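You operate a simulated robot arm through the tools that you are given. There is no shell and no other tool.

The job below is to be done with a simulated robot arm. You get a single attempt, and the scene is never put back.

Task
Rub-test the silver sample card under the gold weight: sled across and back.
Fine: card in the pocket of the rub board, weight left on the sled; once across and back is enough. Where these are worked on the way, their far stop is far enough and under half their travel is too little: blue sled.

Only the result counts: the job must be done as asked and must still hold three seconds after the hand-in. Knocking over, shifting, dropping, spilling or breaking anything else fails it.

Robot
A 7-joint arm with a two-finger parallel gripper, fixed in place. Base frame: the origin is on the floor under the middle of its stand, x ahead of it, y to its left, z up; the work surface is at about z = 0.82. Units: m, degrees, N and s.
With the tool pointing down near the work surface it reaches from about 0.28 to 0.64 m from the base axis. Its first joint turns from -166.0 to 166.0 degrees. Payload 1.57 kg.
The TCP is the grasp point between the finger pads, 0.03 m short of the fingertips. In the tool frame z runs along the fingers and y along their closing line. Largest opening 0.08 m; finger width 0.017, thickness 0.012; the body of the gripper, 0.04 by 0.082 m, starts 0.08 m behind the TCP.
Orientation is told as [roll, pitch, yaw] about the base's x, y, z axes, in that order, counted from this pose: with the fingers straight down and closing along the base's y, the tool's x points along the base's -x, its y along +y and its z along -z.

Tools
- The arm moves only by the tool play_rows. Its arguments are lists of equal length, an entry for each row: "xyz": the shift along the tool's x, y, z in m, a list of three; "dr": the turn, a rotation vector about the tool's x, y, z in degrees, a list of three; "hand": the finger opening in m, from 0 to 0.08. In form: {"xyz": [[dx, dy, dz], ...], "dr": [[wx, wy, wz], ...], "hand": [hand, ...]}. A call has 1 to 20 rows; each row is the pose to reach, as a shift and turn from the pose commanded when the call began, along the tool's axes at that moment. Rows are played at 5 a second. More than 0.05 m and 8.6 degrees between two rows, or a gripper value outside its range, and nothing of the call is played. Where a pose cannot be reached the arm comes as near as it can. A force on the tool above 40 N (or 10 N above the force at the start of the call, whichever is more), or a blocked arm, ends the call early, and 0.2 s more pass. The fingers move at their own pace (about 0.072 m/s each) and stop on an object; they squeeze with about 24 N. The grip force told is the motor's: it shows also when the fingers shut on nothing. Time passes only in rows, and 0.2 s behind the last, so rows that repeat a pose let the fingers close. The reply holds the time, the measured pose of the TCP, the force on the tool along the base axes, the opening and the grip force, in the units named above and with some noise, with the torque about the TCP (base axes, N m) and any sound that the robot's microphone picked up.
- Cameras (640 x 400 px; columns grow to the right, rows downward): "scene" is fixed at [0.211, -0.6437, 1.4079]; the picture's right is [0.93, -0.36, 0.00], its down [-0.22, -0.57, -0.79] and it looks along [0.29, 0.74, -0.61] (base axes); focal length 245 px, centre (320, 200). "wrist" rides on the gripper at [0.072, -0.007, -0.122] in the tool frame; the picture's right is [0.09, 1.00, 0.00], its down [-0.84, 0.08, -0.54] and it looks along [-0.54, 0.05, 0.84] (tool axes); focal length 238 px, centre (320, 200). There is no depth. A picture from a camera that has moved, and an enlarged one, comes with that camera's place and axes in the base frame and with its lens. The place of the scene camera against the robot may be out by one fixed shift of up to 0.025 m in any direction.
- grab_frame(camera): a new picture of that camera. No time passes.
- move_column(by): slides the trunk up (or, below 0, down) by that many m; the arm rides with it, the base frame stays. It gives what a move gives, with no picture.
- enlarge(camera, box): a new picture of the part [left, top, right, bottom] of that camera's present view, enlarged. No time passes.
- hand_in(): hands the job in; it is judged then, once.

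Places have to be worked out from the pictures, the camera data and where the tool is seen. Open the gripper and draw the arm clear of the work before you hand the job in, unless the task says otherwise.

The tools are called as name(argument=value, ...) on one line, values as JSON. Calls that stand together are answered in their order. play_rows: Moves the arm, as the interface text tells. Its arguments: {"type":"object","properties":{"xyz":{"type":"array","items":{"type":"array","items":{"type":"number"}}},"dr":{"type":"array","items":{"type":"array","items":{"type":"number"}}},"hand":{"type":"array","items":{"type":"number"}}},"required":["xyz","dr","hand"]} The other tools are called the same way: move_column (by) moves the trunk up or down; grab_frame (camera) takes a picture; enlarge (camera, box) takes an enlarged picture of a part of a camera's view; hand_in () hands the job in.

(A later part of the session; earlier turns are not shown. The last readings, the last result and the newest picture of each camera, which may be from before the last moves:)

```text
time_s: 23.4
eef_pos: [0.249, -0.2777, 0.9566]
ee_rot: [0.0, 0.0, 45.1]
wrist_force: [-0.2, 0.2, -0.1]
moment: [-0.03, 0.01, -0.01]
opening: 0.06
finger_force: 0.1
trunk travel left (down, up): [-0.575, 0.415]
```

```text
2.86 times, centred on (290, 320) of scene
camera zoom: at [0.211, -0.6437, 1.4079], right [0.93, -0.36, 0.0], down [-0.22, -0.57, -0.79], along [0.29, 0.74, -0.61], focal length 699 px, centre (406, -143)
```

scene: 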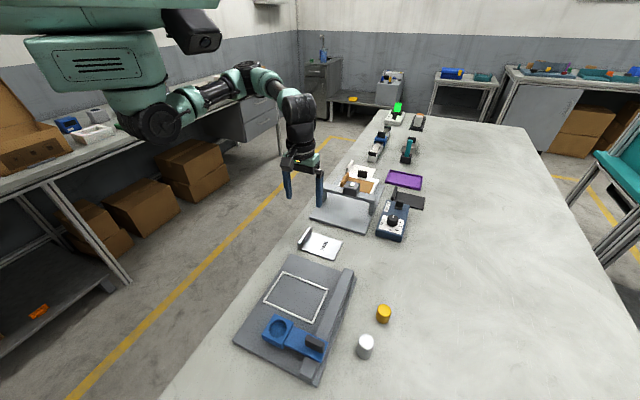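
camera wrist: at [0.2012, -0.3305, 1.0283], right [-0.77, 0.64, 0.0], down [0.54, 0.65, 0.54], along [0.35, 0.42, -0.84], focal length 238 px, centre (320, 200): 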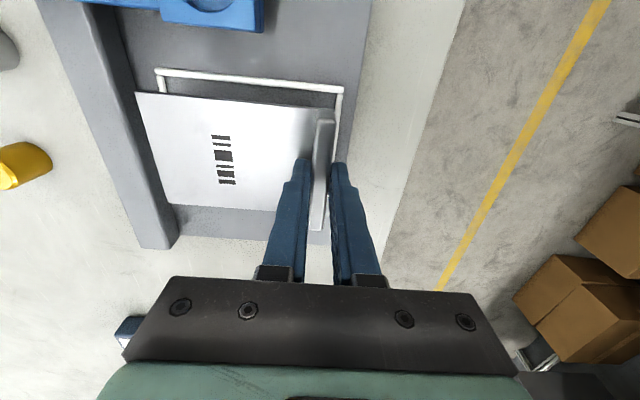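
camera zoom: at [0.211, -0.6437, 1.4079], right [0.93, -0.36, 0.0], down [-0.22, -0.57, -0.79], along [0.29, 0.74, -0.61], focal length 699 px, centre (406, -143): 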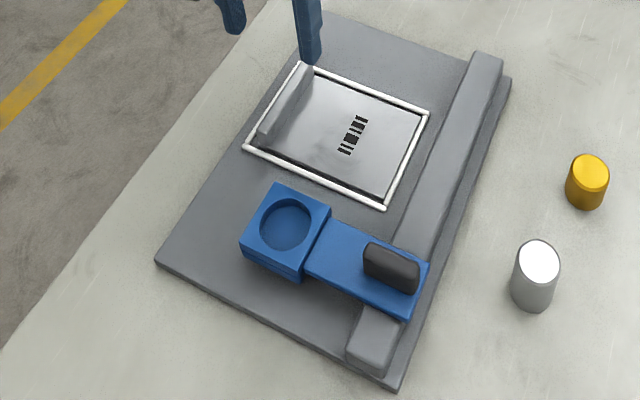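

The card lies in the pocket; I enlarge to verify it is flat and not riding on the rim.

enlarge(camera="wrist", box=[190, 55, 360, 180])

enlarge(camera="scene", box=[305, 265, 390, 330])

enlarge(camera="scene", box=[300, 265, 340, 295])

```text
3.20 times, centred on (275, 118) of wrist
camera zoom: at [0.202, -0.3322, 1.0788], right [-0.77, 0.64, 0.0], down [0.54, 0.65, 0.54], along [0.35, 0.42, -0.84], focal length 763 px, centre (464, 464)
```

zoom: 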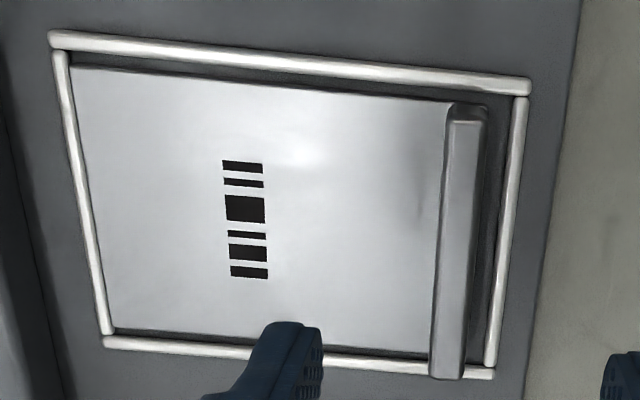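

```text
6.15 times, centred on (348, 298) of scene
camera zoom: at [0.211, -0.6437, 1.4079], right [0.93, -0.36, 0.0], down [-0.22, -0.57, -0.79], along [0.29, 0.74, -0.61], focal length 1506 px, centre (151, -400)
```

zoom: 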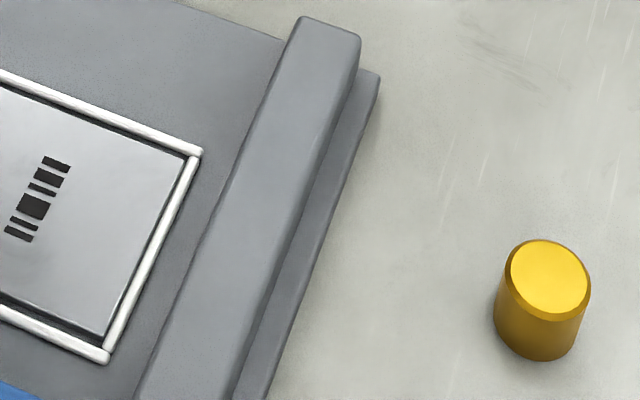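

```text
13.33 times, centred on (320, 280) of scene
camera zoom: at [0.211, -0.6437, 1.4079], right [0.93, -0.36, 0.0], down [-0.22, -0.57, -0.79], along [0.29, 0.74, -0.61], focal length 3262 px, centre (320, -867)
```

zoom: 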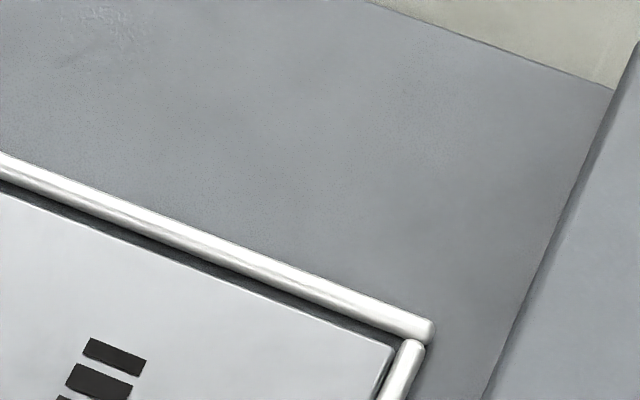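

The card is flat inside the rim with the lip on the outer side, clear of the sled block. Now I rise a little and move over the gold weight (about (0.459,-0.436)) to measure it.

play_rows(xyz=[[0, 0, -0.02], [-0.005, -0.035, -0.035], [-0.01, -0.075, -0.04], [-0.016, -0.115, -0.04], [-0.022, -0.155, -0.04], [-0.028, -0.195, -0.04], [-0.034, -0.235, -0.04], [-0.036, -0.262, -0.04], [-0.036, -0.262, -0.04]], dr=[[0, 0, 0], [0, 0, 0], [0, 0, 0], [0, 0, 0], [0, 0, 0], [0, 0, 0], [0, 0, 0], [0, 0, 0], [0, 0, 0]], hand=[0.08, 0.08, 0.08, 0.08, 0.08, 0.08, 0.08, 0.08, 0.08])

grab_frame(camera="wrist")

grab_frame(camera="scene")

```text
time_s: 25.4
eef_pos: [0.4617, -0.4376, 0.9947]
ee_rot: [0.0, 0.0, 45.0]
wrist_force: [-0.1, 0.0, -0.8]
moment: [0.04, 0.04, 0.01]
opening: 0.0797
finger_force: 0.2
trunk travel left (down, up): [-0.575, 0.415]
```

```text
taken
camera wrist: at [0.4133, -0.4926, 1.1173], right [-0.77, 0.64, 0.0], down [0.54, 0.65, 0.54], along [0.35, 0.42, -0.84], focal length 238 px, centre (320, 200)
```

wrist: 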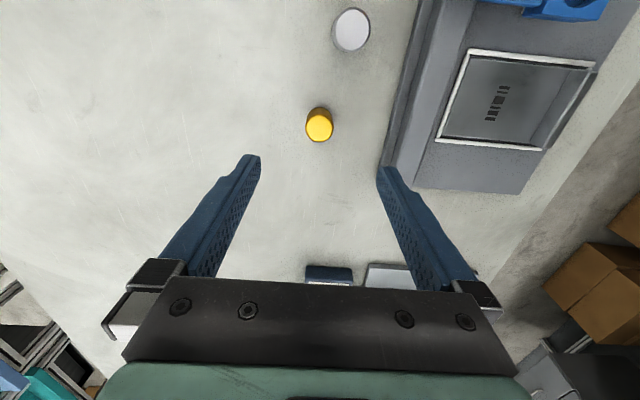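

```text
taken
```

scene: 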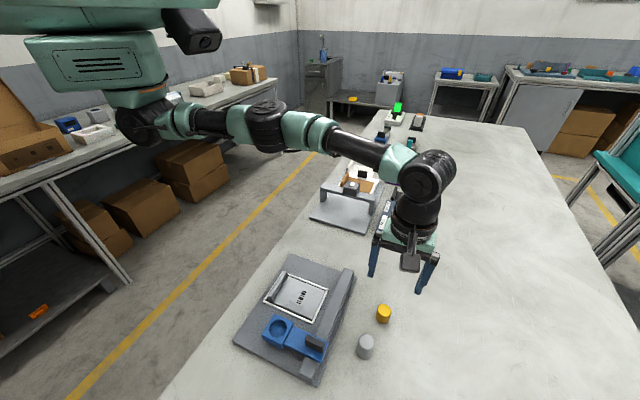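

enlarge(camera="wrist", box=[285, 90, 355, 150])

enlarge(camera="scene", box=[350, 290, 420, 370])

```text
6.67 times, centred on (320, 120) of wrist
camera zoom: at [0.4133, -0.4926, 1.1173], right [-0.77, 0.64, 0.0], down [0.54, 0.65, 0.54], along [0.35, 0.42, -0.84], focal length 1589 px, centre (320, 733)
```

zoom: 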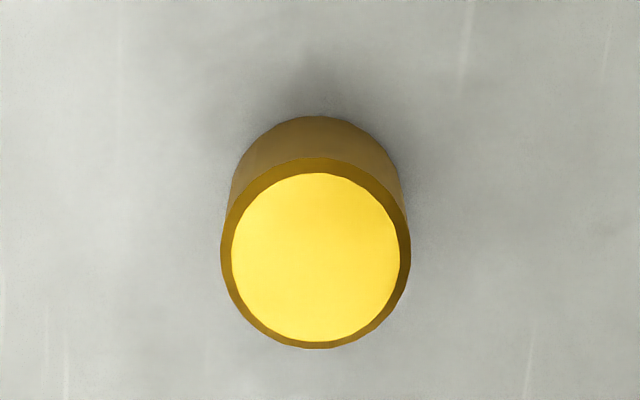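

```text
5.00 times, centred on (385, 330) of scene
camera zoom: at [0.211, -0.6437, 1.4079], right [0.93, -0.36, 0.0], down [-0.22, -0.57, -0.79], along [0.29, 0.74, -0.61], focal length 1223 px, centre (-5, -450)
```

zoom: 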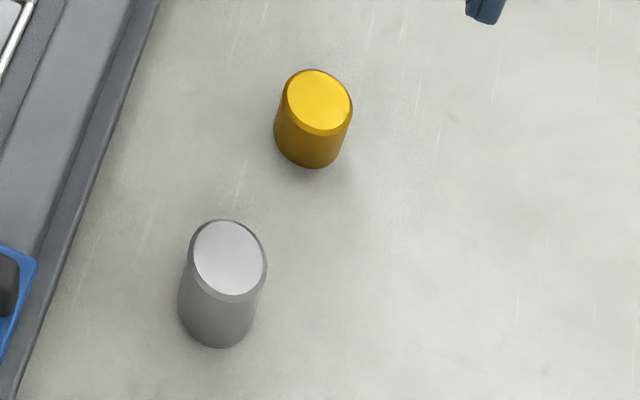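

Gold weight: about 32 mm diameter, 30 mm tall, centre at tool (-4.3,-0.7) mm from the TCP. Before gripping I check the depth of the sled's recess to choose the grip height.

enlarge(camera="scene", box=[255, 310, 305, 350])

enlarge(camera="scene", box=[280, 320, 340, 380])

```text
10.00 times, centred on (280, 330) of scene
camera zoom: at [0.211, -0.6437, 1.4079], right [0.93, -0.36, 0.0], down [-0.22, -0.57, -0.79], along [0.29, 0.74, -0.61], focal length 2447 px, centre (720, -1100)
```

zoom: 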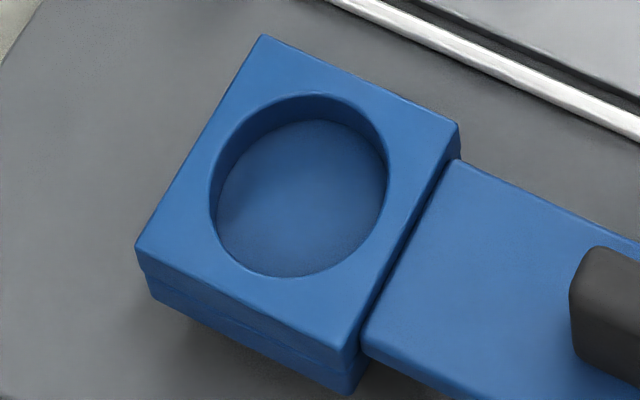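

```text
6.67 times, centred on (310, 350) of scene
camera zoom: at [0.211, -0.6437, 1.4079], right [0.93, -0.36, 0.0], down [-0.22, -0.57, -0.79], along [0.29, 0.74, -0.61], focal length 1631 px, centre (387, -800)
```

zoom: 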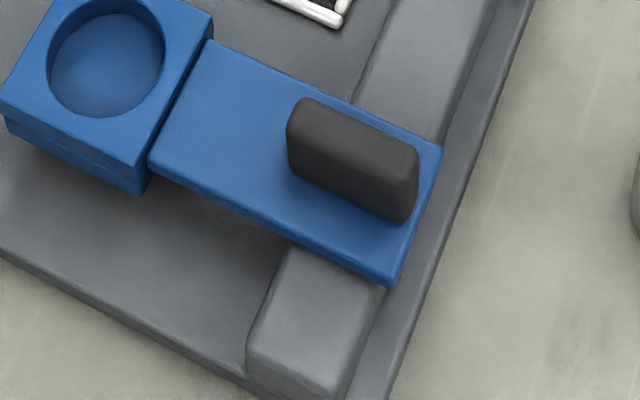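

The recess is about 39 mm wide and ~12 mm deep, so I grip the weight with fingertips ~14 mm above its base (TCP z≈0.864). Descending with 60 mm opening, then closing.

play_rows(xyz=[[-0.0043, -0.0007, 0.035], [-0.0043, -0.0007, 0.07], [-0.0043, -0.0007, 0.1], [-0.0043, -0.0007, 0.12], [-0.0043, -0.0007, 0.131], [-0.0043, -0.0007, 0.131], [-0.0043, -0.0007, 0.131], [-0.0043, -0.0007, 0.131], [-0.0043, -0.0007, 0.131], [-0.0043, -0.0007, 0.131]], dr=[[0, 0, 0], [0, 0, 0], [0, 0, 0], [0, 0, 0], [0, 0, 0], [0, 0, 0], [0, 0, 0], [0, 0, 0], [0, 0, 0], [0, 0, 0]], hand=[0.07, 0.06, 0.06, 0.06, 0.06, 0.045, 0.03, 0.015, 0.0, 0.0])

grab_frame(camera="wrist")

```text
time_s: 27.6
eef_pos: [0.4636, -0.4346, 0.8661]
ee_rot: [-0.1, 0.0, 45.1]
wrist_force: [-0.4, -0.1, -0.2]
moment: [0.02, 0.05, 0.03]
opening: 0.0309
finger_force: 24.0
trunk travel left (down, up): [-0.575, 0.415]
```

```text
taken
camera wrist: at [0.4168, -0.4892, 0.9872], right [-0.77, 0.64, 0.0], down [0.54, 0.65, 0.54], along [0.35, 0.42, -0.84], focal length 238 px, centre (320, 200)
```

wrist: 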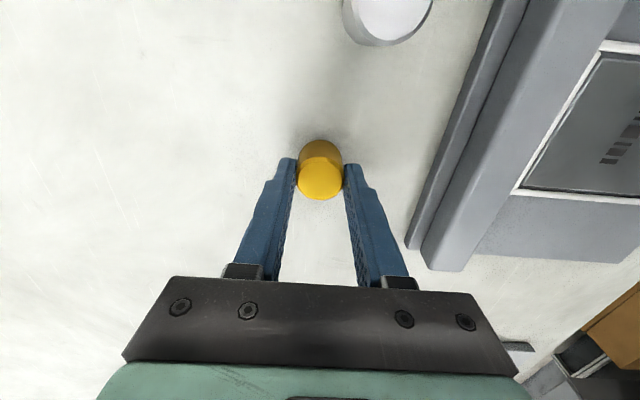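

The weight is gripped at 31 mm. I lift it slowly 25 mm and verify it stays in the grip.

play_rows(xyz=[[0, 0, -0.003], [0, 0, -0.007], [0, 0, -0.012], [0, 0, -0.018], [0, 0, -0.025], [0, 0, -0.025]], dr=[[0, 0, 0], [0, 0, 0], [0, 0, 0], [0, 0, 0], [0, 0, 0], [0, 0, 0]], hand=[0, 0, 0, 0, 0, 0])

enlarge(camera="scene", box=[340, 270, 440, 360])

enlarge(camera="wrist", box=[260, 120, 380, 220])

```text
time_s: 29.0
eef_pos: [0.4629, -0.4348, 0.8897]
ee_rot: [0.1, 0.1, 44.9]
wrist_force: [0.4, -0.2, -2.2]
moment: [-0.03, -0.01, -0.01]
opening: 0.0309
finger_force: 24.1
trunk travel left (down, up): [-0.575, 0.415]
```

```text
4.44 times, centred on (390, 315) of scene
camera zoom: at [0.211, -0.6437, 1.4079], right [0.93, -0.36, 0.0], down [-0.22, -0.57, -0.79], along [0.29, 0.74, -0.61], focal length 1087 px, centre (9, -311)
```

zoom: 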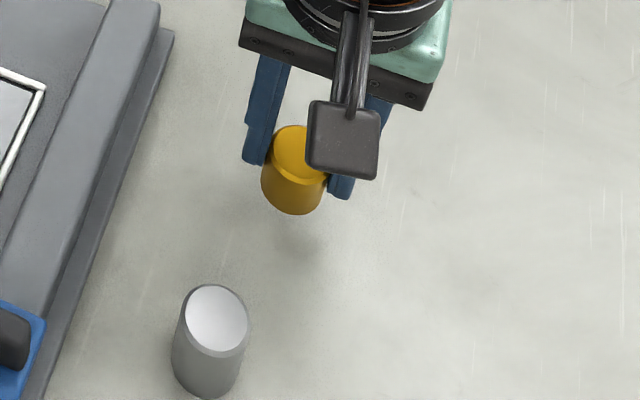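

```text
4.00 times, centred on (320, 170) of wrist
camera zoom: at [0.416, -0.4885, 1.0114], right [-0.77, 0.64, 0.0], down [0.54, 0.65, 0.54], along [0.35, 0.42, -0.84], focal length 953 px, centre (320, 320)
```

zoom: 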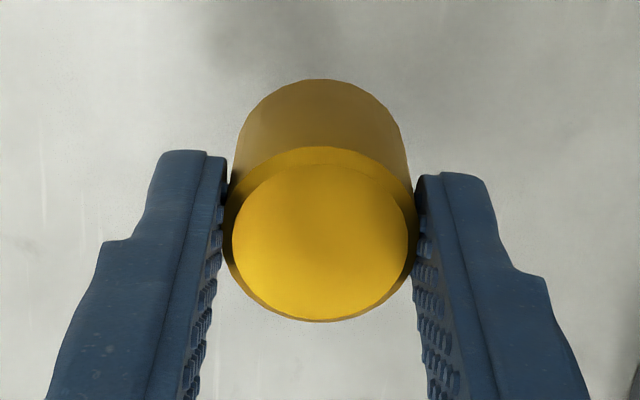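

Weight held and centred in the grip (about 0.2 kg). I raise to z≈1.0 and carry it over the sled's recess (estimated c/t → tool x +0.142, y +0.197).

play_rows(xyz=[[0, 0, -0.035], [0, 0, -0.07], [0, 0, -0.105], [0.01, 0.02, -0.11], [0.035, 0.05, -0.11], [0.06, 0.08, -0.11], [0.085, 0.112, -0.11], [0.11, 0.145, -0.11], [0.13, 0.175, -0.11], [0.142, 0.197, -0.11], [0.142, 0.197, -0.11], [0.142, 0.197, -0.11]], dr=[[0, 0, 0], [0, 0, 0], [0, 0, 0], [0, 0, 0], [0, 0, 0], [0, 0, 0], [0, 0, 0], [0, 0, 0], [0, 0, 0], [0, 0, 0], [0, 0, 0], [0, 0, 0]], hand=[0, 0, 0, 0, 0, 0, 0, 0, 0, 0, 0, 0])

grab_frame(camera="wrist")

enlarge(camera="wrist", box=[230, 80, 390, 190])

enlarge(camera="scene", box=[220, 230, 370, 380])

```text
time_s: 31.6
eef_pos: [0.2227, -0.3953, 0.9985]
ee_rot: [0.0, 0.0, 44.9]
wrist_force: [0.1, -0.1, -1.6]
moment: [-0.01, 0.04, 0.02]
opening: 0.0311
finger_force: 24.4
trunk travel left (down, up): [-0.575, 0.415]
```

```text
taken
camera wrist: at [0.1765, -0.4503, 1.1211], right [-0.77, 0.64, 0.0], down [0.54, 0.65, 0.54], along [0.35, 0.42, -0.84], focal length 238 px, centre (320, 200)
```

wrist: 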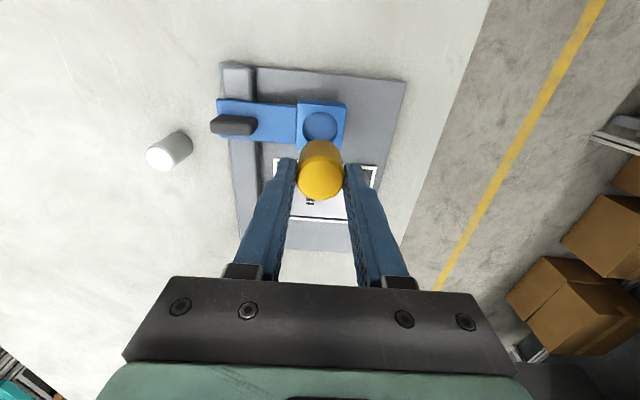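

```text
3.64 times, centred on (310, 135) of wrist
camera zoom: at [0.1765, -0.4503, 1.1211], right [-0.77, 0.64, 0.0], down [0.54, 0.65, 0.54], along [0.35, 0.42, -0.84], focal length 867 px, centre (356, 436)
```

zoom: 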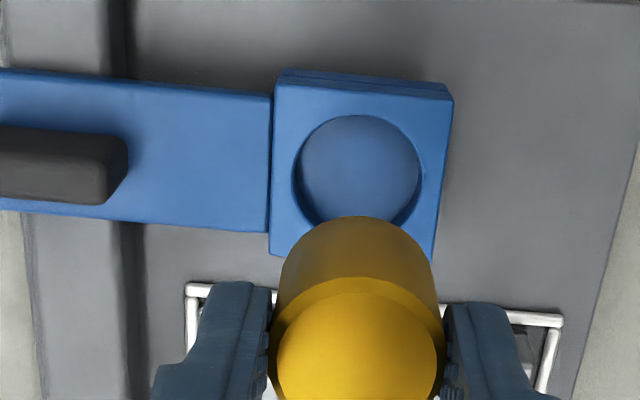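

```text
2.67 times, centred on (295, 305) of scene
camera zoom: at [0.211, -0.6437, 1.4079], right [0.93, -0.36, 0.0], down [-0.22, -0.57, -0.79], along [0.29, 0.74, -0.61], focal length 652 px, centre (387, -80)
```

zoom: 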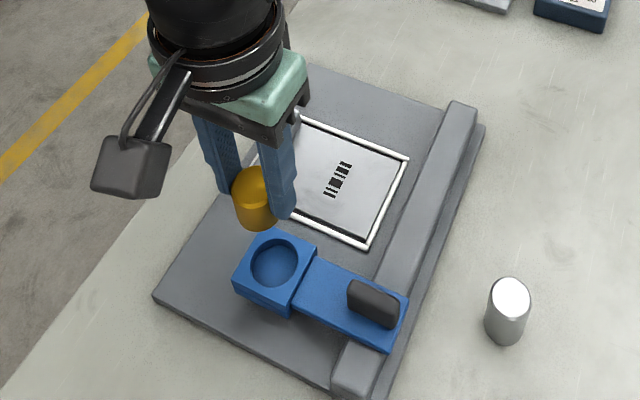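

The recess centre appears at about tool (-5, 0) mm from the TCP. I shift by that and descend 60 mm, then check again.

play_rows(xyz=[[-0.005, 0.0003, 0.02], [-0.005, 0.0003, 0.04], [-0.005, 0.0003, 0.06], [-0.005, 0.0003, 0.06]], dr=[[0, 0, 0], [0, 0, 0], [0, 0, 0], [0, 0, 0]], hand=[0, 0, 0, 0])

enlarge(camera="wrist", box=[230, 80, 390, 210])

enlarge(camera="scene", box=[245, 290, 325, 350])

```text
time_s: 32.6
eef_pos: [0.2256, -0.3916, 0.9393]
ee_rot: [0.0, 0.0, 45.0]
wrist_force: [-0.5, 0.4, -1.9]
moment: [0.0, 0.01, 0.03]
opening: 0.0312
finger_force: 23.5
trunk travel left (down, up): [-0.575, 0.415]
```

```text
3.08 times, centred on (310, 145) of wrist
camera zoom: at [0.179, -0.4468, 1.0612], right [-0.77, 0.64, 0.0], down [0.54, 0.65, 0.54], along [0.35, 0.42, -0.84], focal length 733 px, centre (351, 369)
```

zoom: 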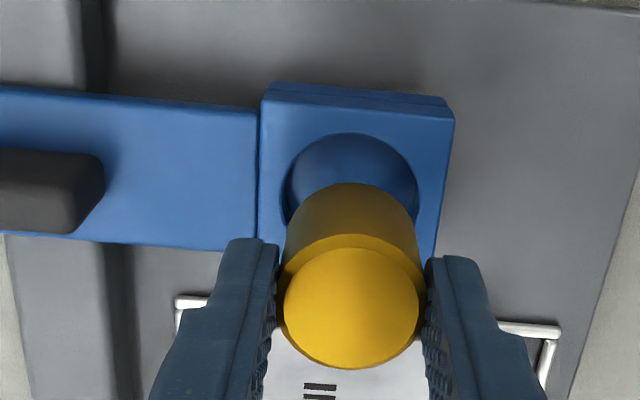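

```text
6.67 times, centred on (285, 320) of scene
camera zoom: at [0.211, -0.6437, 1.4079], right [0.93, -0.36, 0.0], down [-0.22, -0.57, -0.79], along [0.29, 0.74, -0.61], focal length 1631 px, centre (553, -600)
```

zoom: 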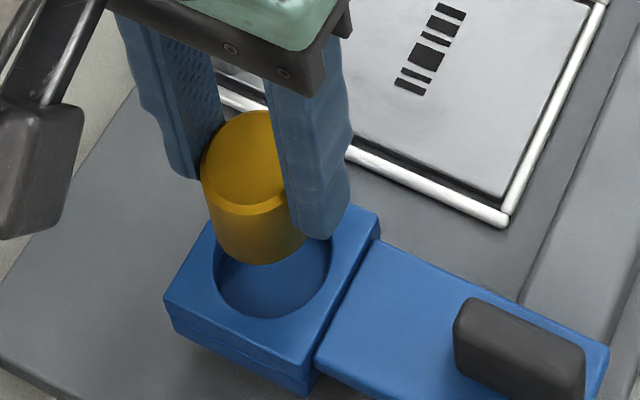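

Both wrist views put the recess centre within ~1-2 mm of the weight axis. I lower another 18 mm, so the weight's base is just above the block, and compare in the scene camera.

play_rows(xyz=[[-0.0005, 0, 0.008], [-0.0005, 0, 0.018], [-0.0005, 0, 0.018]], dr=[[0, 0, 0], [0, 0, 0], [0, 0, 0]], hand=[0, 0, 0])

enlarge(camera="scene", box=[255, 305, 305, 350])

enlarge(camera="wrist", box=[250, 90, 390, 210])

```text
time_s: 33.4
eef_pos: [0.2261, -0.3909, 0.9221]
ee_rot: [0.0, 0.1, 45.0]
wrist_force: [1.0, 0.0, -2.6]
moment: [-0.02, 0.0, 0.0]
opening: 0.0311
finger_force: 23.6
trunk travel left (down, up): [-0.575, 0.415]
```

```text
8.89 times, centred on (280, 328) of scene
camera zoom: at [0.211, -0.6437, 1.4079], right [0.93, -0.36, 0.0], down [-0.22, -0.57, -0.79], along [0.29, 0.74, -0.61], focal length 2175 px, centre (676, -933)
```

zoom: 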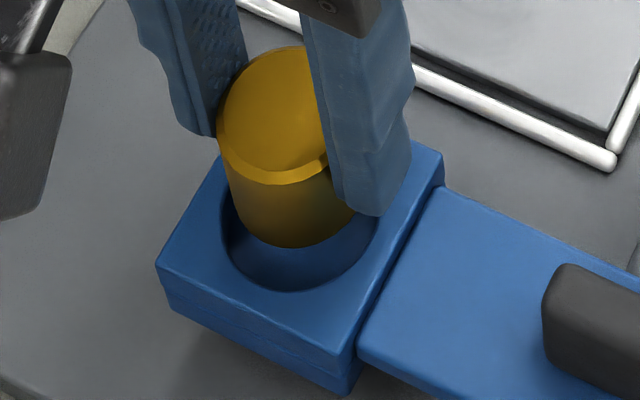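

```text
3.33 times, centred on (320, 150) of wrist
camera zoom: at [0.1796, -0.4455, 1.044], right [-0.77, 0.64, 0.0], down [0.54, 0.65, 0.54], along [0.35, 0.42, -0.84], focal length 794 px, centre (320, 367)
```

zoom: 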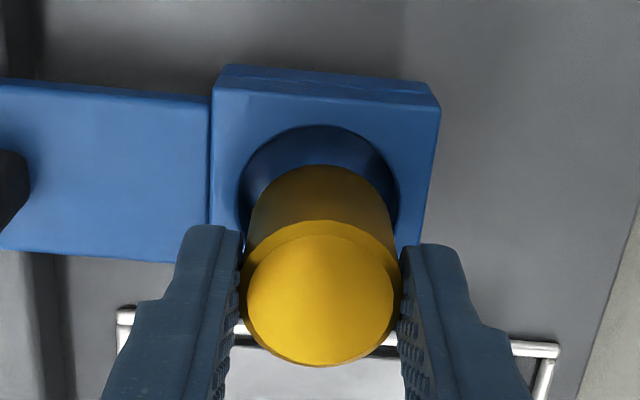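

Alignment agrees within about 1-2 mm in both cameras (recess play is ±3.5 mm). I lower 22 mm into the recess and read the force.

play_rows(xyz=[[-0.0007, -0.0005, 0.006], [-0.0007, -0.0005, 0.012], [-0.0007, -0.0005, 0.017], [-0.0007, -0.0005, 0.022], [-0.0007, -0.0005, 0.022]], dr=[[0, 0, 0], [0, 0, 0], [0, 0, 0], [0, 0, 0], [0, 0, 0]], hand=[0, 0, 0, 0, 0])

enlarge(camera="scene", box=[255, 305, 305, 350])

enlarge(camera="wrist", box=[250, 90, 390, 210])

```text
time_s: 34.6
eef_pos: [0.226, -0.3907, 0.8997]
ee_rot: [-0.1, 0.0, 45.0]
wrist_force: [1.6, -1.3, 12.8]
moment: [0.15, -0.21, 0.0]
opening: 0.0312
finger_force: 23.9
trunk travel left (down, up): [-0.575, 0.415]
```

```text
8.89 times, centred on (280, 328) of scene
camera zoom: at [0.211, -0.6437, 1.4079], right [0.93, -0.36, 0.0], down [-0.22, -0.57, -0.79], along [0.29, 0.74, -0.61], focal length 2175 px, centre (676, -933)
```

zoom: 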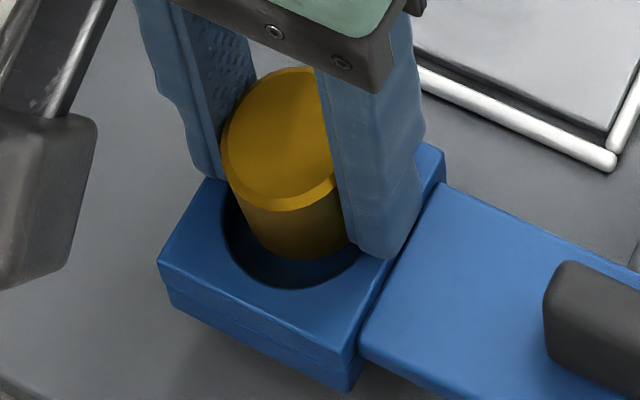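

```text
3.33 times, centred on (320, 150) of wrist
camera zoom: at [0.1802, -0.4454, 1.0225], right [-0.77, 0.64, 0.0], down [0.54, 0.65, 0.54], along [0.35, 0.42, -0.84], focal length 794 px, centre (320, 367)
```

zoom: 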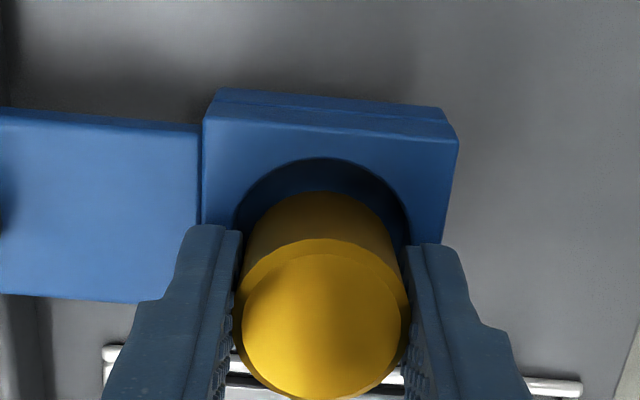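

Contact came early: the weight touched the +t edge of the recess rim and slid up ~11 mm in the grip, which means the block top is nearer z≈0.868 and the recess centre is ~4.5 mm further along tool +x. I raise 10 mm, shift, and look again.

play_rows(xyz=[[0, 0, -0.006], [0, 0, -0.012], [0.0045, 0, -0.012], [0.0045, 0, -0.012]], dr=[[0, 0, 0], [0, 0, 0], [0, 0, 0], [0, 0, 0]], hand=[0, 0, 0, 0])

enlarge(camera="scene", box=[255, 305, 305, 350])

enlarge(camera="wrist", box=[250, 90, 390, 210])

```text
time_s: 35.6
eef_pos: [0.2246, -0.3938, 0.9114]
ee_rot: [0.0, -0.1, 45.0]
wrist_force: [-0.7, -0.6, -1.8]
moment: [0.0, -0.01, 0.0]
opening: 0.0312
finger_force: 23.5
trunk travel left (down, up): [-0.575, 0.415]
```

```text
8.89 times, centred on (280, 328) of scene
camera zoom: at [0.211, -0.6437, 1.4079], right [0.93, -0.36, 0.0], down [-0.22, -0.57, -0.79], along [0.29, 0.74, -0.61], focal length 2175 px, centre (676, -933)
```

zoom: 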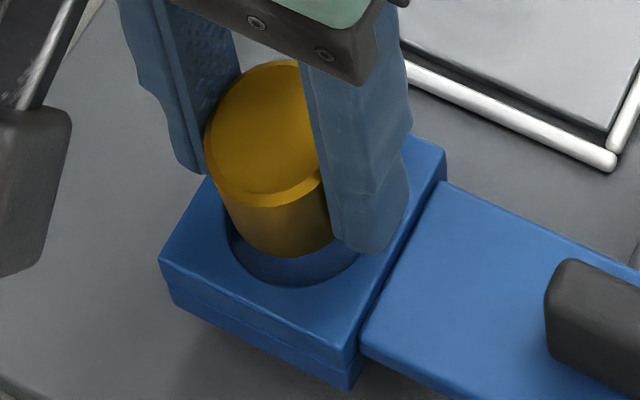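

```text
3.33 times, centred on (320, 150) of wrist
camera zoom: at [0.1773, -0.4488, 1.0336], right [-0.77, 0.64, 0.0], down [0.54, 0.65, 0.54], along [0.35, 0.42, -0.84], focal length 794 px, centre (320, 367)
```

zoom: 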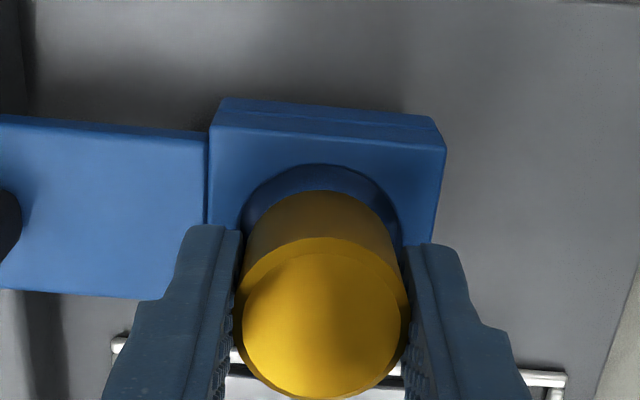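

Combining views (over the pocket and here) gives block top z≈0.872 and recess centre t≈-0.120, c≈0.435, which the contact moment also supports; the weight is now about centred. I enlarge the wrist view to check how far the weight slid and whether it tilted.

enlarge(camera="wrist", box=[275, 130, 365, 215])

enlarge(camera="scene", box=[262, 305, 302, 340])

```text
4.71 times, centred on (320, 172) of wrist
camera zoom: at [0.1773, -0.4488, 1.0336], right [-0.77, 0.64, 0.0], down [0.54, 0.65, 0.54], along [0.35, 0.42, -0.84], focal length 1122 px, centre (320, 329)
```

zoom: 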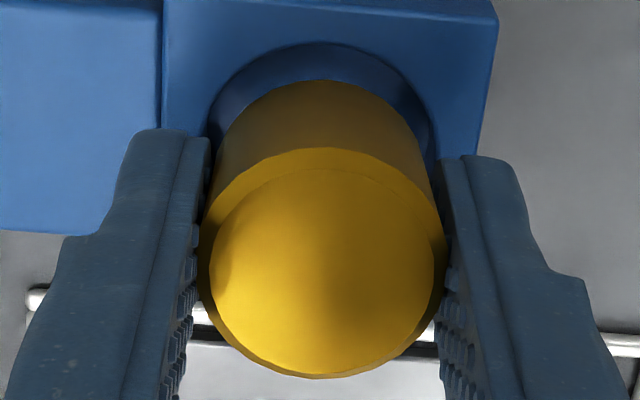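

```text
11.43 times, centred on (282, 322) of scene
camera zoom: at [0.211, -0.6437, 1.4079], right [0.93, -0.36, 0.0], down [-0.22, -0.57, -0.79], along [0.29, 0.74, -0.61], focal length 2796 px, centre (754, -1200)
```

zoom: 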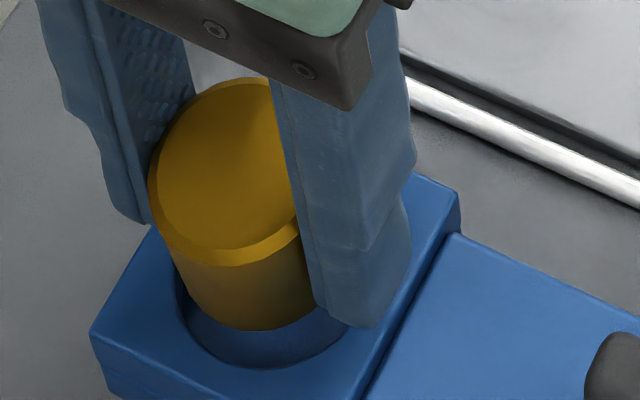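

The weight has slid about 12 mm up in the grip, so its base is ~3 mm below the fingertips; it is otherwise upright. I nudge 0.8 mm in tool -y and lower 6 mm, watching force and moment.

play_rows(xyz=[[0, -0.0008, 0.002], [0, -0.0008, 0.004], [0, -0.0008, 0.006], [0, -0.0008, 0.006]], dr=[[0, 0, 0], [0, 0, 0], [0, 0, 0], [0, 0, 0]], hand=[0, 0, 0, 0])

enlarge(camera="wrist", box=[275, 130, 365, 215])

enlarge(camera="scene", box=[255, 305, 305, 350])

```text
time_s: 36.6
eef_pos: [0.2246, -0.3942, 0.9062]
ee_rot: [0.0, 0.0, 45.0]
wrist_force: [0.5, 0.0, -2.2]
moment: [-0.01, 0.02, 0.0]
opening: 0.0312
finger_force: 24.2
trunk travel left (down, up): [-0.575, 0.415]
```

```text
4.71 times, centred on (320, 172) of wrist
camera zoom: at [0.1783, -0.4494, 1.0285], right [-0.77, 0.64, 0.0], down [0.54, 0.65, 0.54], along [0.35, 0.42, -0.84], focal length 1122 px, centre (320, 329)
```

zoom: 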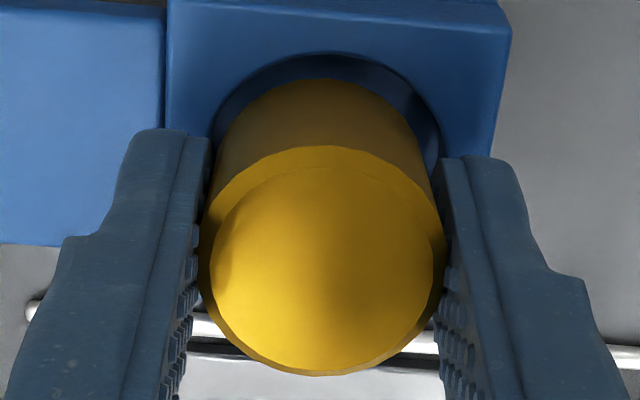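

```text
8.89 times, centred on (280, 328) of scene
camera zoom: at [0.211, -0.6437, 1.4079], right [0.93, -0.36, 0.0], down [-0.22, -0.57, -0.79], along [0.29, 0.74, -0.61], focal length 2175 px, centre (676, -933)
```

zoom: 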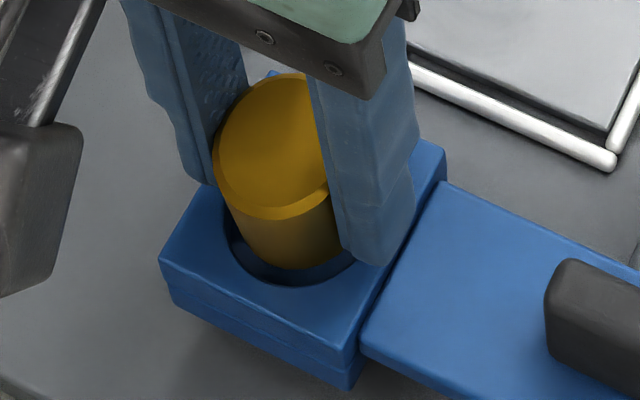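

Both views show the base centred and ~2 mm above the rim. I lower 4 mm more so the base enters the recess.

play_rows(xyz=[[0, 0, 0.002], [0, 0, 0.004], [0, 0, 0.004]], dr=[[0, 0, 0], [0, 0, 0], [0, 0, 0]], hand=[0, 0, 0])

enlarge(camera="wrist", box=[275, 130, 365, 215])

enlarge(camera="scene", box=[255, 305, 305, 350])

```text
time_s: 37.4
eef_pos: [0.2248, -0.3948, 0.9021]
ee_rot: [0.0, 0.0, 45.0]
wrist_force: [-0.4, -0.7, -2.0]
moment: [-0.01, 0.0, -0.01]
opening: 0.031
finger_force: 24.5
trunk travel left (down, up): [-0.575, 0.415]
```

```text
4.71 times, centred on (320, 172) of wrist
camera zoom: at [0.1779, -0.4498, 1.024], right [-0.77, 0.64, 0.0], down [0.54, 0.65, 0.54], along [0.35, 0.42, -0.84], focal length 1122 px, centre (320, 329)
```

zoom: 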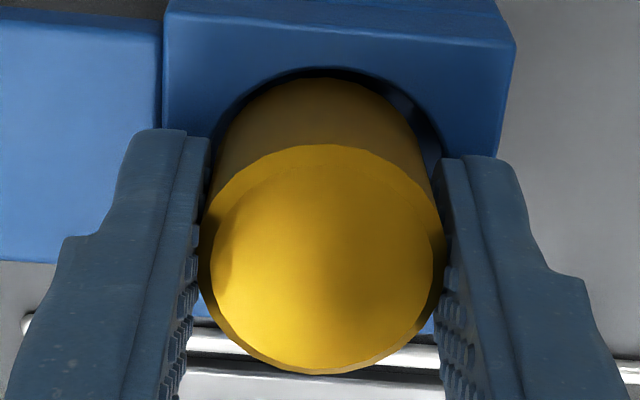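

```text
8.89 times, centred on (280, 328) of scene
camera zoom: at [0.211, -0.6437, 1.4079], right [0.93, -0.36, 0.0], down [-0.22, -0.57, -0.79], along [0.29, 0.74, -0.61], focal length 2175 px, centre (676, -933)
```

zoom: 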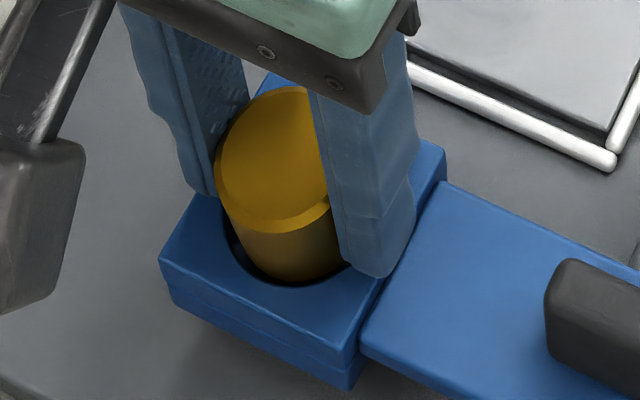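

No contact, and the base now sits inside the rim in both views. Lowering another 3 mm to get it deeper before release.

play_rows(xyz=[[0, 0, 0.0015], [0, 0, 0.003], [0, 0, 0.003]], dr=[[0, 0, 0], [0, 0, 0], [0, 0, 0]], hand=[0, 0, 0])

enlarge(camera="wrist", box=[275, 130, 365, 215])

enlarge(camera="scene", box=[255, 305, 305, 350])

```text
time_s: 38.2
eef_pos: [0.2252, -0.3942, 0.8994]
ee_rot: [-0.2, 0.0, 45.0]
wrist_force: [0.3, -1.5, 5.1]
moment: [0.13, 0.05, -0.07]
opening: 0.0313
finger_force: 23.7
trunk travel left (down, up): [-0.575, 0.415]
```

```text
4.71 times, centred on (320, 172) of wrist
camera zoom: at [0.1777, -0.4494, 1.0221], right [-0.77, 0.64, 0.0], down [0.54, 0.65, 0.54], along [0.35, 0.42, -0.84], focal length 1122 px, centre (320, 329)
```

zoom: 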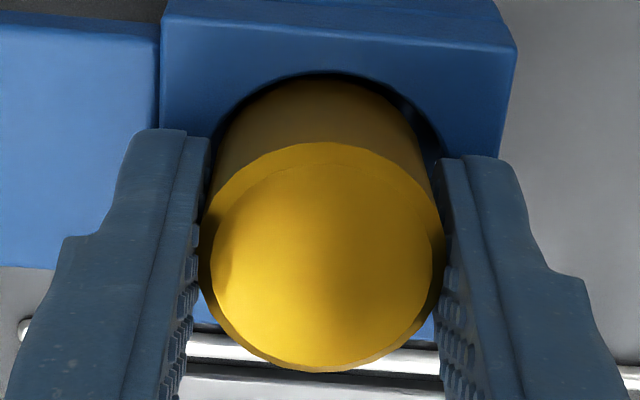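

```text
8.89 times, centred on (280, 328) of scene
camera zoom: at [0.211, -0.6437, 1.4079], right [0.93, -0.36, 0.0], down [-0.22, -0.57, -0.79], along [0.29, 0.74, -0.61], focal length 2175 px, centre (676, -933)
```

zoom: 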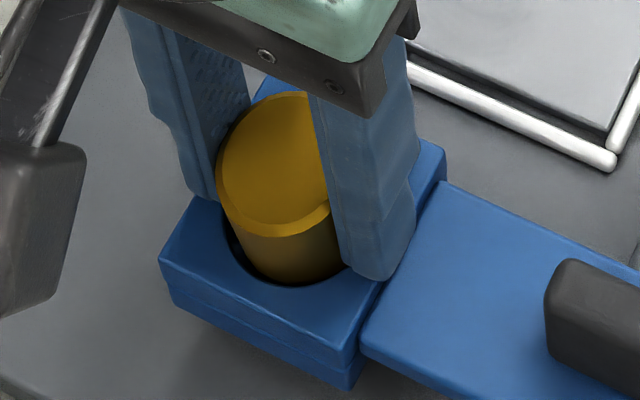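

Light contact (7 N) on the outer fingertip against the block's top, with the weight's base ~3 mm inside the recess. I lift 0.8 mm and open to let it settle into the recess.

play_rows(xyz=[[0, 0, -0.0008], [0, 0, -0.0008], [0, 0, -0.0008], [0, 0, -0.0008]], dr=[[0, 0, 0], [0, 0, 0], [0, 0, 0], [0, 0, 0]], hand=[0.0, 0.045, 0.05, 0.05])

enlarge(camera="wrist", box=[275, 130, 365, 215])

enlarge(camera="scene", box=[255, 305, 305, 350])

```text
time_s: 39.2
eef_pos: [0.2243, -0.3941, 0.9002]
ee_rot: [0.1, 0.1, 45.0]
wrist_force: [0.4, 0.9, 2.5]
moment: [-0.01, -0.05, 0.05]
opening: 0.0497
finger_force: 0.1
trunk travel left (down, up): [-0.575, 0.415]
```

```text
4.71 times, centred on (320, 172) of wrist
camera zoom: at [0.1775, -0.4491, 1.0219], right [-0.77, 0.64, 0.0], down [0.54, 0.65, 0.54], along [0.35, 0.42, -0.84], focal length 1122 px, centre (320, 329)
```

zoom: 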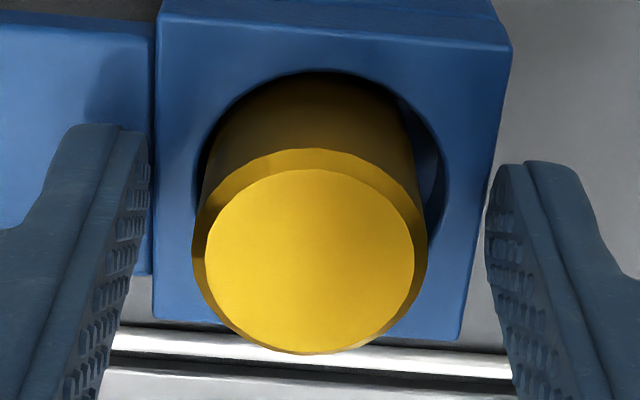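

```text
8.89 times, centred on (280, 328) of scene
camera zoom: at [0.211, -0.6437, 1.4079], right [0.93, -0.36, 0.0], down [-0.22, -0.57, -0.79], along [0.29, 0.74, -0.61], focal length 2175 px, centre (676, -933)
```

zoom: 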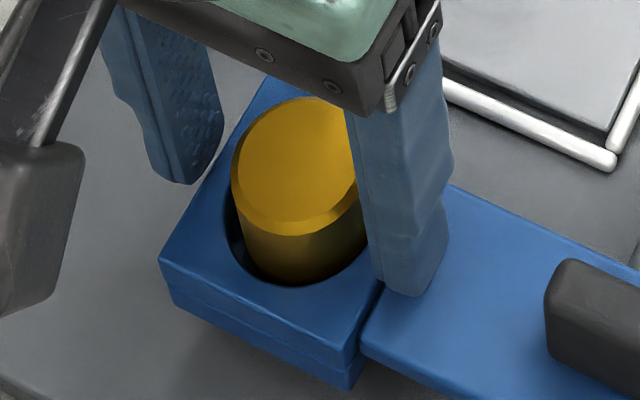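

The weight has dropped into the recess. I raise the gripper clear and look at how it sits.

play_rows(xyz=[[0, 0, -0.015], [0, 0, -0.035], [0, 0, -0.06], [0, 0, -0.09], [0, 0, -0.09]], dr=[[0, 0, 0], [0, 0, 0], [0, 0, 0], [0, 0, 0], [0, 0, 0]], hand=[0.05, 0.05, 0.06, 0.08, 0.08])

enlarge(camera="wrist", box=[210, 70, 390, 190])

enlarge(camera="scene", box=[250, 300, 340, 380])

grab_frame(camera="wrist")

```text
time_s: 40.4
eef_pos: [0.2238, -0.3958, 0.9891]
ee_rot: [0.0, 0.0, 45.0]
wrist_force: [0.2, 0.4, 0.5]
moment: [0.0, -0.01, 0.01]
opening: 0.0799
finger_force: 0.0
trunk travel left (down, up): [-0.575, 0.415]
```

```text
3.33 times, centred on (300, 130) of wrist
camera zoom: at [0.1774, -0.4503, 1.11], right [-0.77, 0.64, 0.0], down [0.54, 0.65, 0.54], along [0.35, 0.42, -0.84], focal length 794 px, centre (387, 433)
```

zoom: 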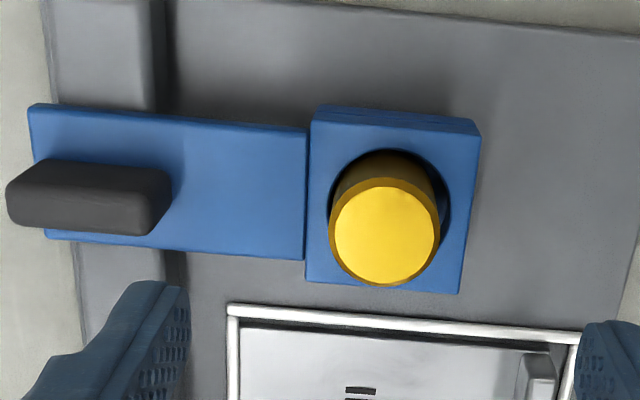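

```text
5.00 times, centred on (295, 340) of scene
camera zoom: at [0.211, -0.6437, 1.4079], right [0.93, -0.36, 0.0], down [-0.22, -0.57, -0.79], along [0.29, 0.74, -0.61], focal length 1223 px, centre (445, -500)
```

zoom: 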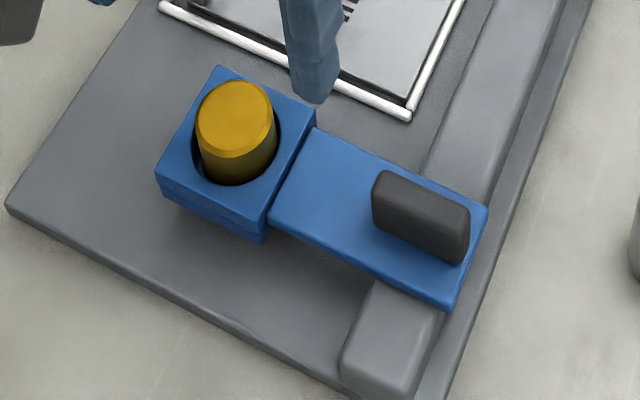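

```text
taken
camera wrist: at [0.1774, -0.4503, 1.11], right [-0.77, 0.64, 0.0], down [0.54, 0.65, 0.54], along [0.35, 0.42, -0.84], focal length 238 px, centre (320, 200)
```

wrist: 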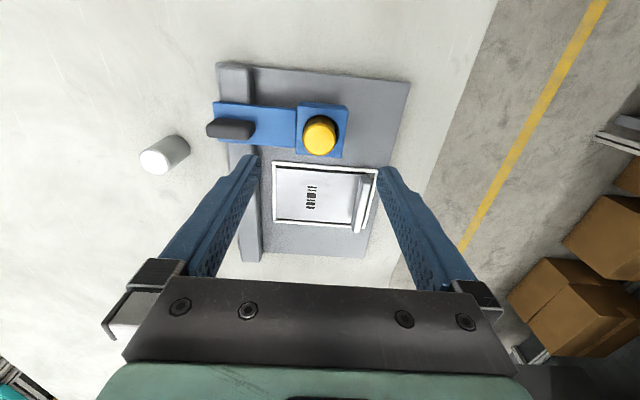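

The weight stands upright in the recess. The handle (long along the cross direction) sits at about c=0.519, t=-0.12 → (0.283,-0.4525), top ≈0.895; I turn the gripper to yaw -45° so it closes along the travel direction, hovering above the handle.

play_rows(xyz=[[0, -0.007, -0.002], [0, -0.014, -0.004], [0, -0.021, -0.006], [0, -0.028, -0.008], [0, -0.035, -0.01], [0, -0.042, -0.01], [0, -0.049, -0.01], [0, -0.056, -0.01], [0, -0.063, -0.01], [0, -0.07, -0.01], [-0.001, -0.077, -0.01], [-0.001, -0.083, -0.01], [-0.001, -0.083, -0.01]], dr=[[0, 0, 7.5], [0, 0, 15], [0, 0, 22.5], [0, 0, 30], [0, 0, 37.5], [0, 0, 45], [0, 0, 52.5], [0, 0, 60], [0, 0, 67.5], [0, 0, 75], [0, 0, 82.5], [0, 0, 90], [0, 0, 90]], hand=[0.08, 0.08, 0.08, 0.08, 0.07, 0.06, 0.06, 0.06, 0.06, 0.06, 0.06, 0.06, 0.06])

grab_frame(camera="wrist")

enlarge(camera="scene", box=[230, 250, 380, 390])

```text
time_s: 43.2
eef_pos: [0.2826, -0.452, 0.9998]
ee_rot: [-0.1, 0.0, -45.2]
wrist_force: [-0.3, 0.5, 0.1]
moment: [-0.03, 0.02, -0.01]
opening: 0.0599
finger_force: 0.0
trunk travel left (down, up): [-0.575, 0.415]
```

```text
taken
camera wrist: at [0.228, -0.4053, 1.121], right [0.64, 0.77, 0.0], down [0.65, -0.54, 0.54], along [0.42, -0.35, -0.84], focal length 238 px, centre (320, 200)
```

wrist: 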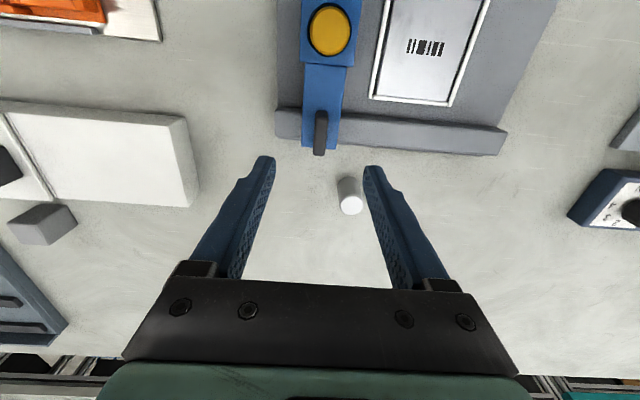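

```text
2.86 times, centred on (305, 320) of scene
camera zoom: at [0.211, -0.6437, 1.4079], right [0.93, -0.36, 0.0], down [-0.22, -0.57, -0.79], along [0.29, 0.74, -0.61], focal length 699 px, centre (363, -143)
```

zoom: 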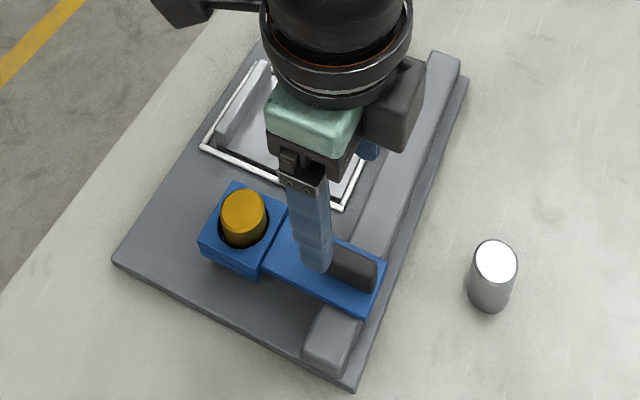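

enlarge(camera="wrist", box=[250, 0, 400, 170])

enlarge(camera="wrist", box=[290, 90, 350, 170])

```text
2.35 times, centred on (325, 85) of wrist
camera zoom: at [0.228, -0.4053, 1.121], right [0.64, 0.77, 0.0], down [0.65, -0.54, 0.54], along [0.42, -0.35, -0.84], focal length 561 px, centre (308, 471)
```

zoom: 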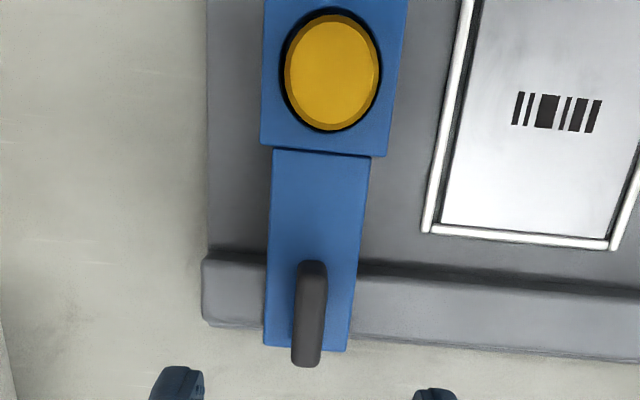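

```text
5.00 times, centred on (320, 130) of wrist
camera zoom: at [0.228, -0.4053, 1.121], right [0.64, 0.77, 0.0], down [0.65, -0.54, 0.54], along [0.42, -0.35, -0.84], focal length 1192 px, centre (320, 550)
```

zoom: 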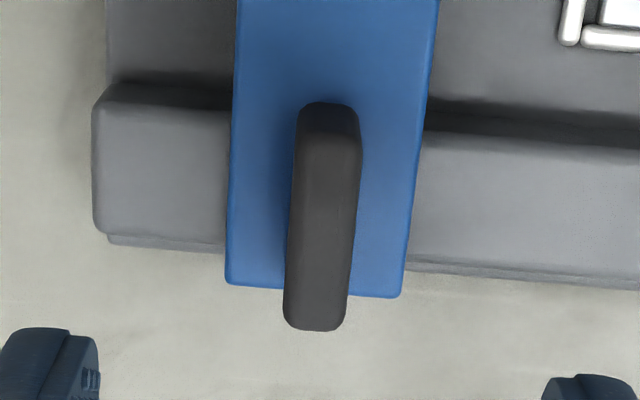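

The handle is centred under the TCP and aligned within a degree. I descend to TCP z≈0.905 (fingertips above the sled arm) and close along the travel direction.

play_rows(xyz=[[0, 0.0006, 0.03], [0, 0.0006, 0.06], [0, 0.0006, 0.08], [0, 0.0006, 0.094], [0, 0.0006, 0.094]], dr=[[0, 0, 0], [0, 0, 0], [0, 0, 0], [0, 0, 0], [0, 0, 0]], hand=[0.05, 0.05, 0.05, 0.05, 0.05])

grab_frame(camera="wrist")

enlarge(camera="scene", box=[260, 300, 350, 380])

```text
time_s: 44.4
eef_pos: [0.2847, -0.4524, 0.9068]
ee_rot: [0.0, 0.0, -45.0]
wrist_force: [0.9, 0.7, -0.4]
moment: [0.01, 0.01, 0.01]
opening: 0.0498
finger_force: 0.0
trunk travel left (down, up): [-0.575, 0.415]
```

```text
taken
camera wrist: at [0.2284, -0.4064, 1.0284], right [0.64, 0.77, 0.0], down [0.65, -0.54, 0.54], along [0.42, -0.35, -0.84], focal length 238 px, centre (320, 200)
```

wrist: 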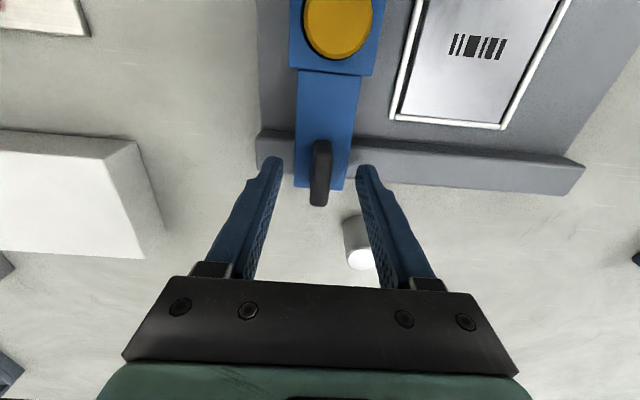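

```text
5.00 times, centred on (305, 340) of scene
camera zoom: at [0.211, -0.6437, 1.4079], right [0.93, -0.36, 0.0], down [-0.22, -0.57, -0.79], along [0.29, 0.74, -0.61], focal length 1223 px, centre (395, -500)
```

zoom: 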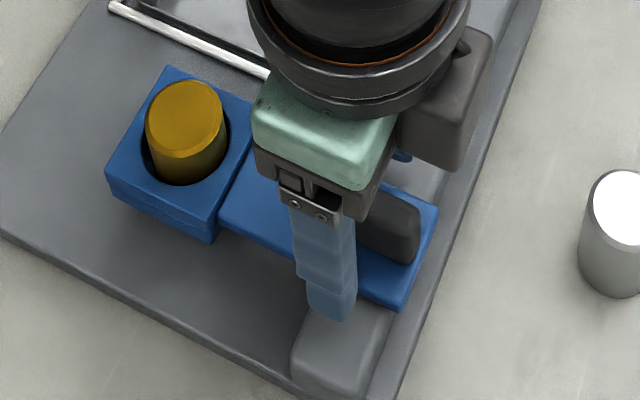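

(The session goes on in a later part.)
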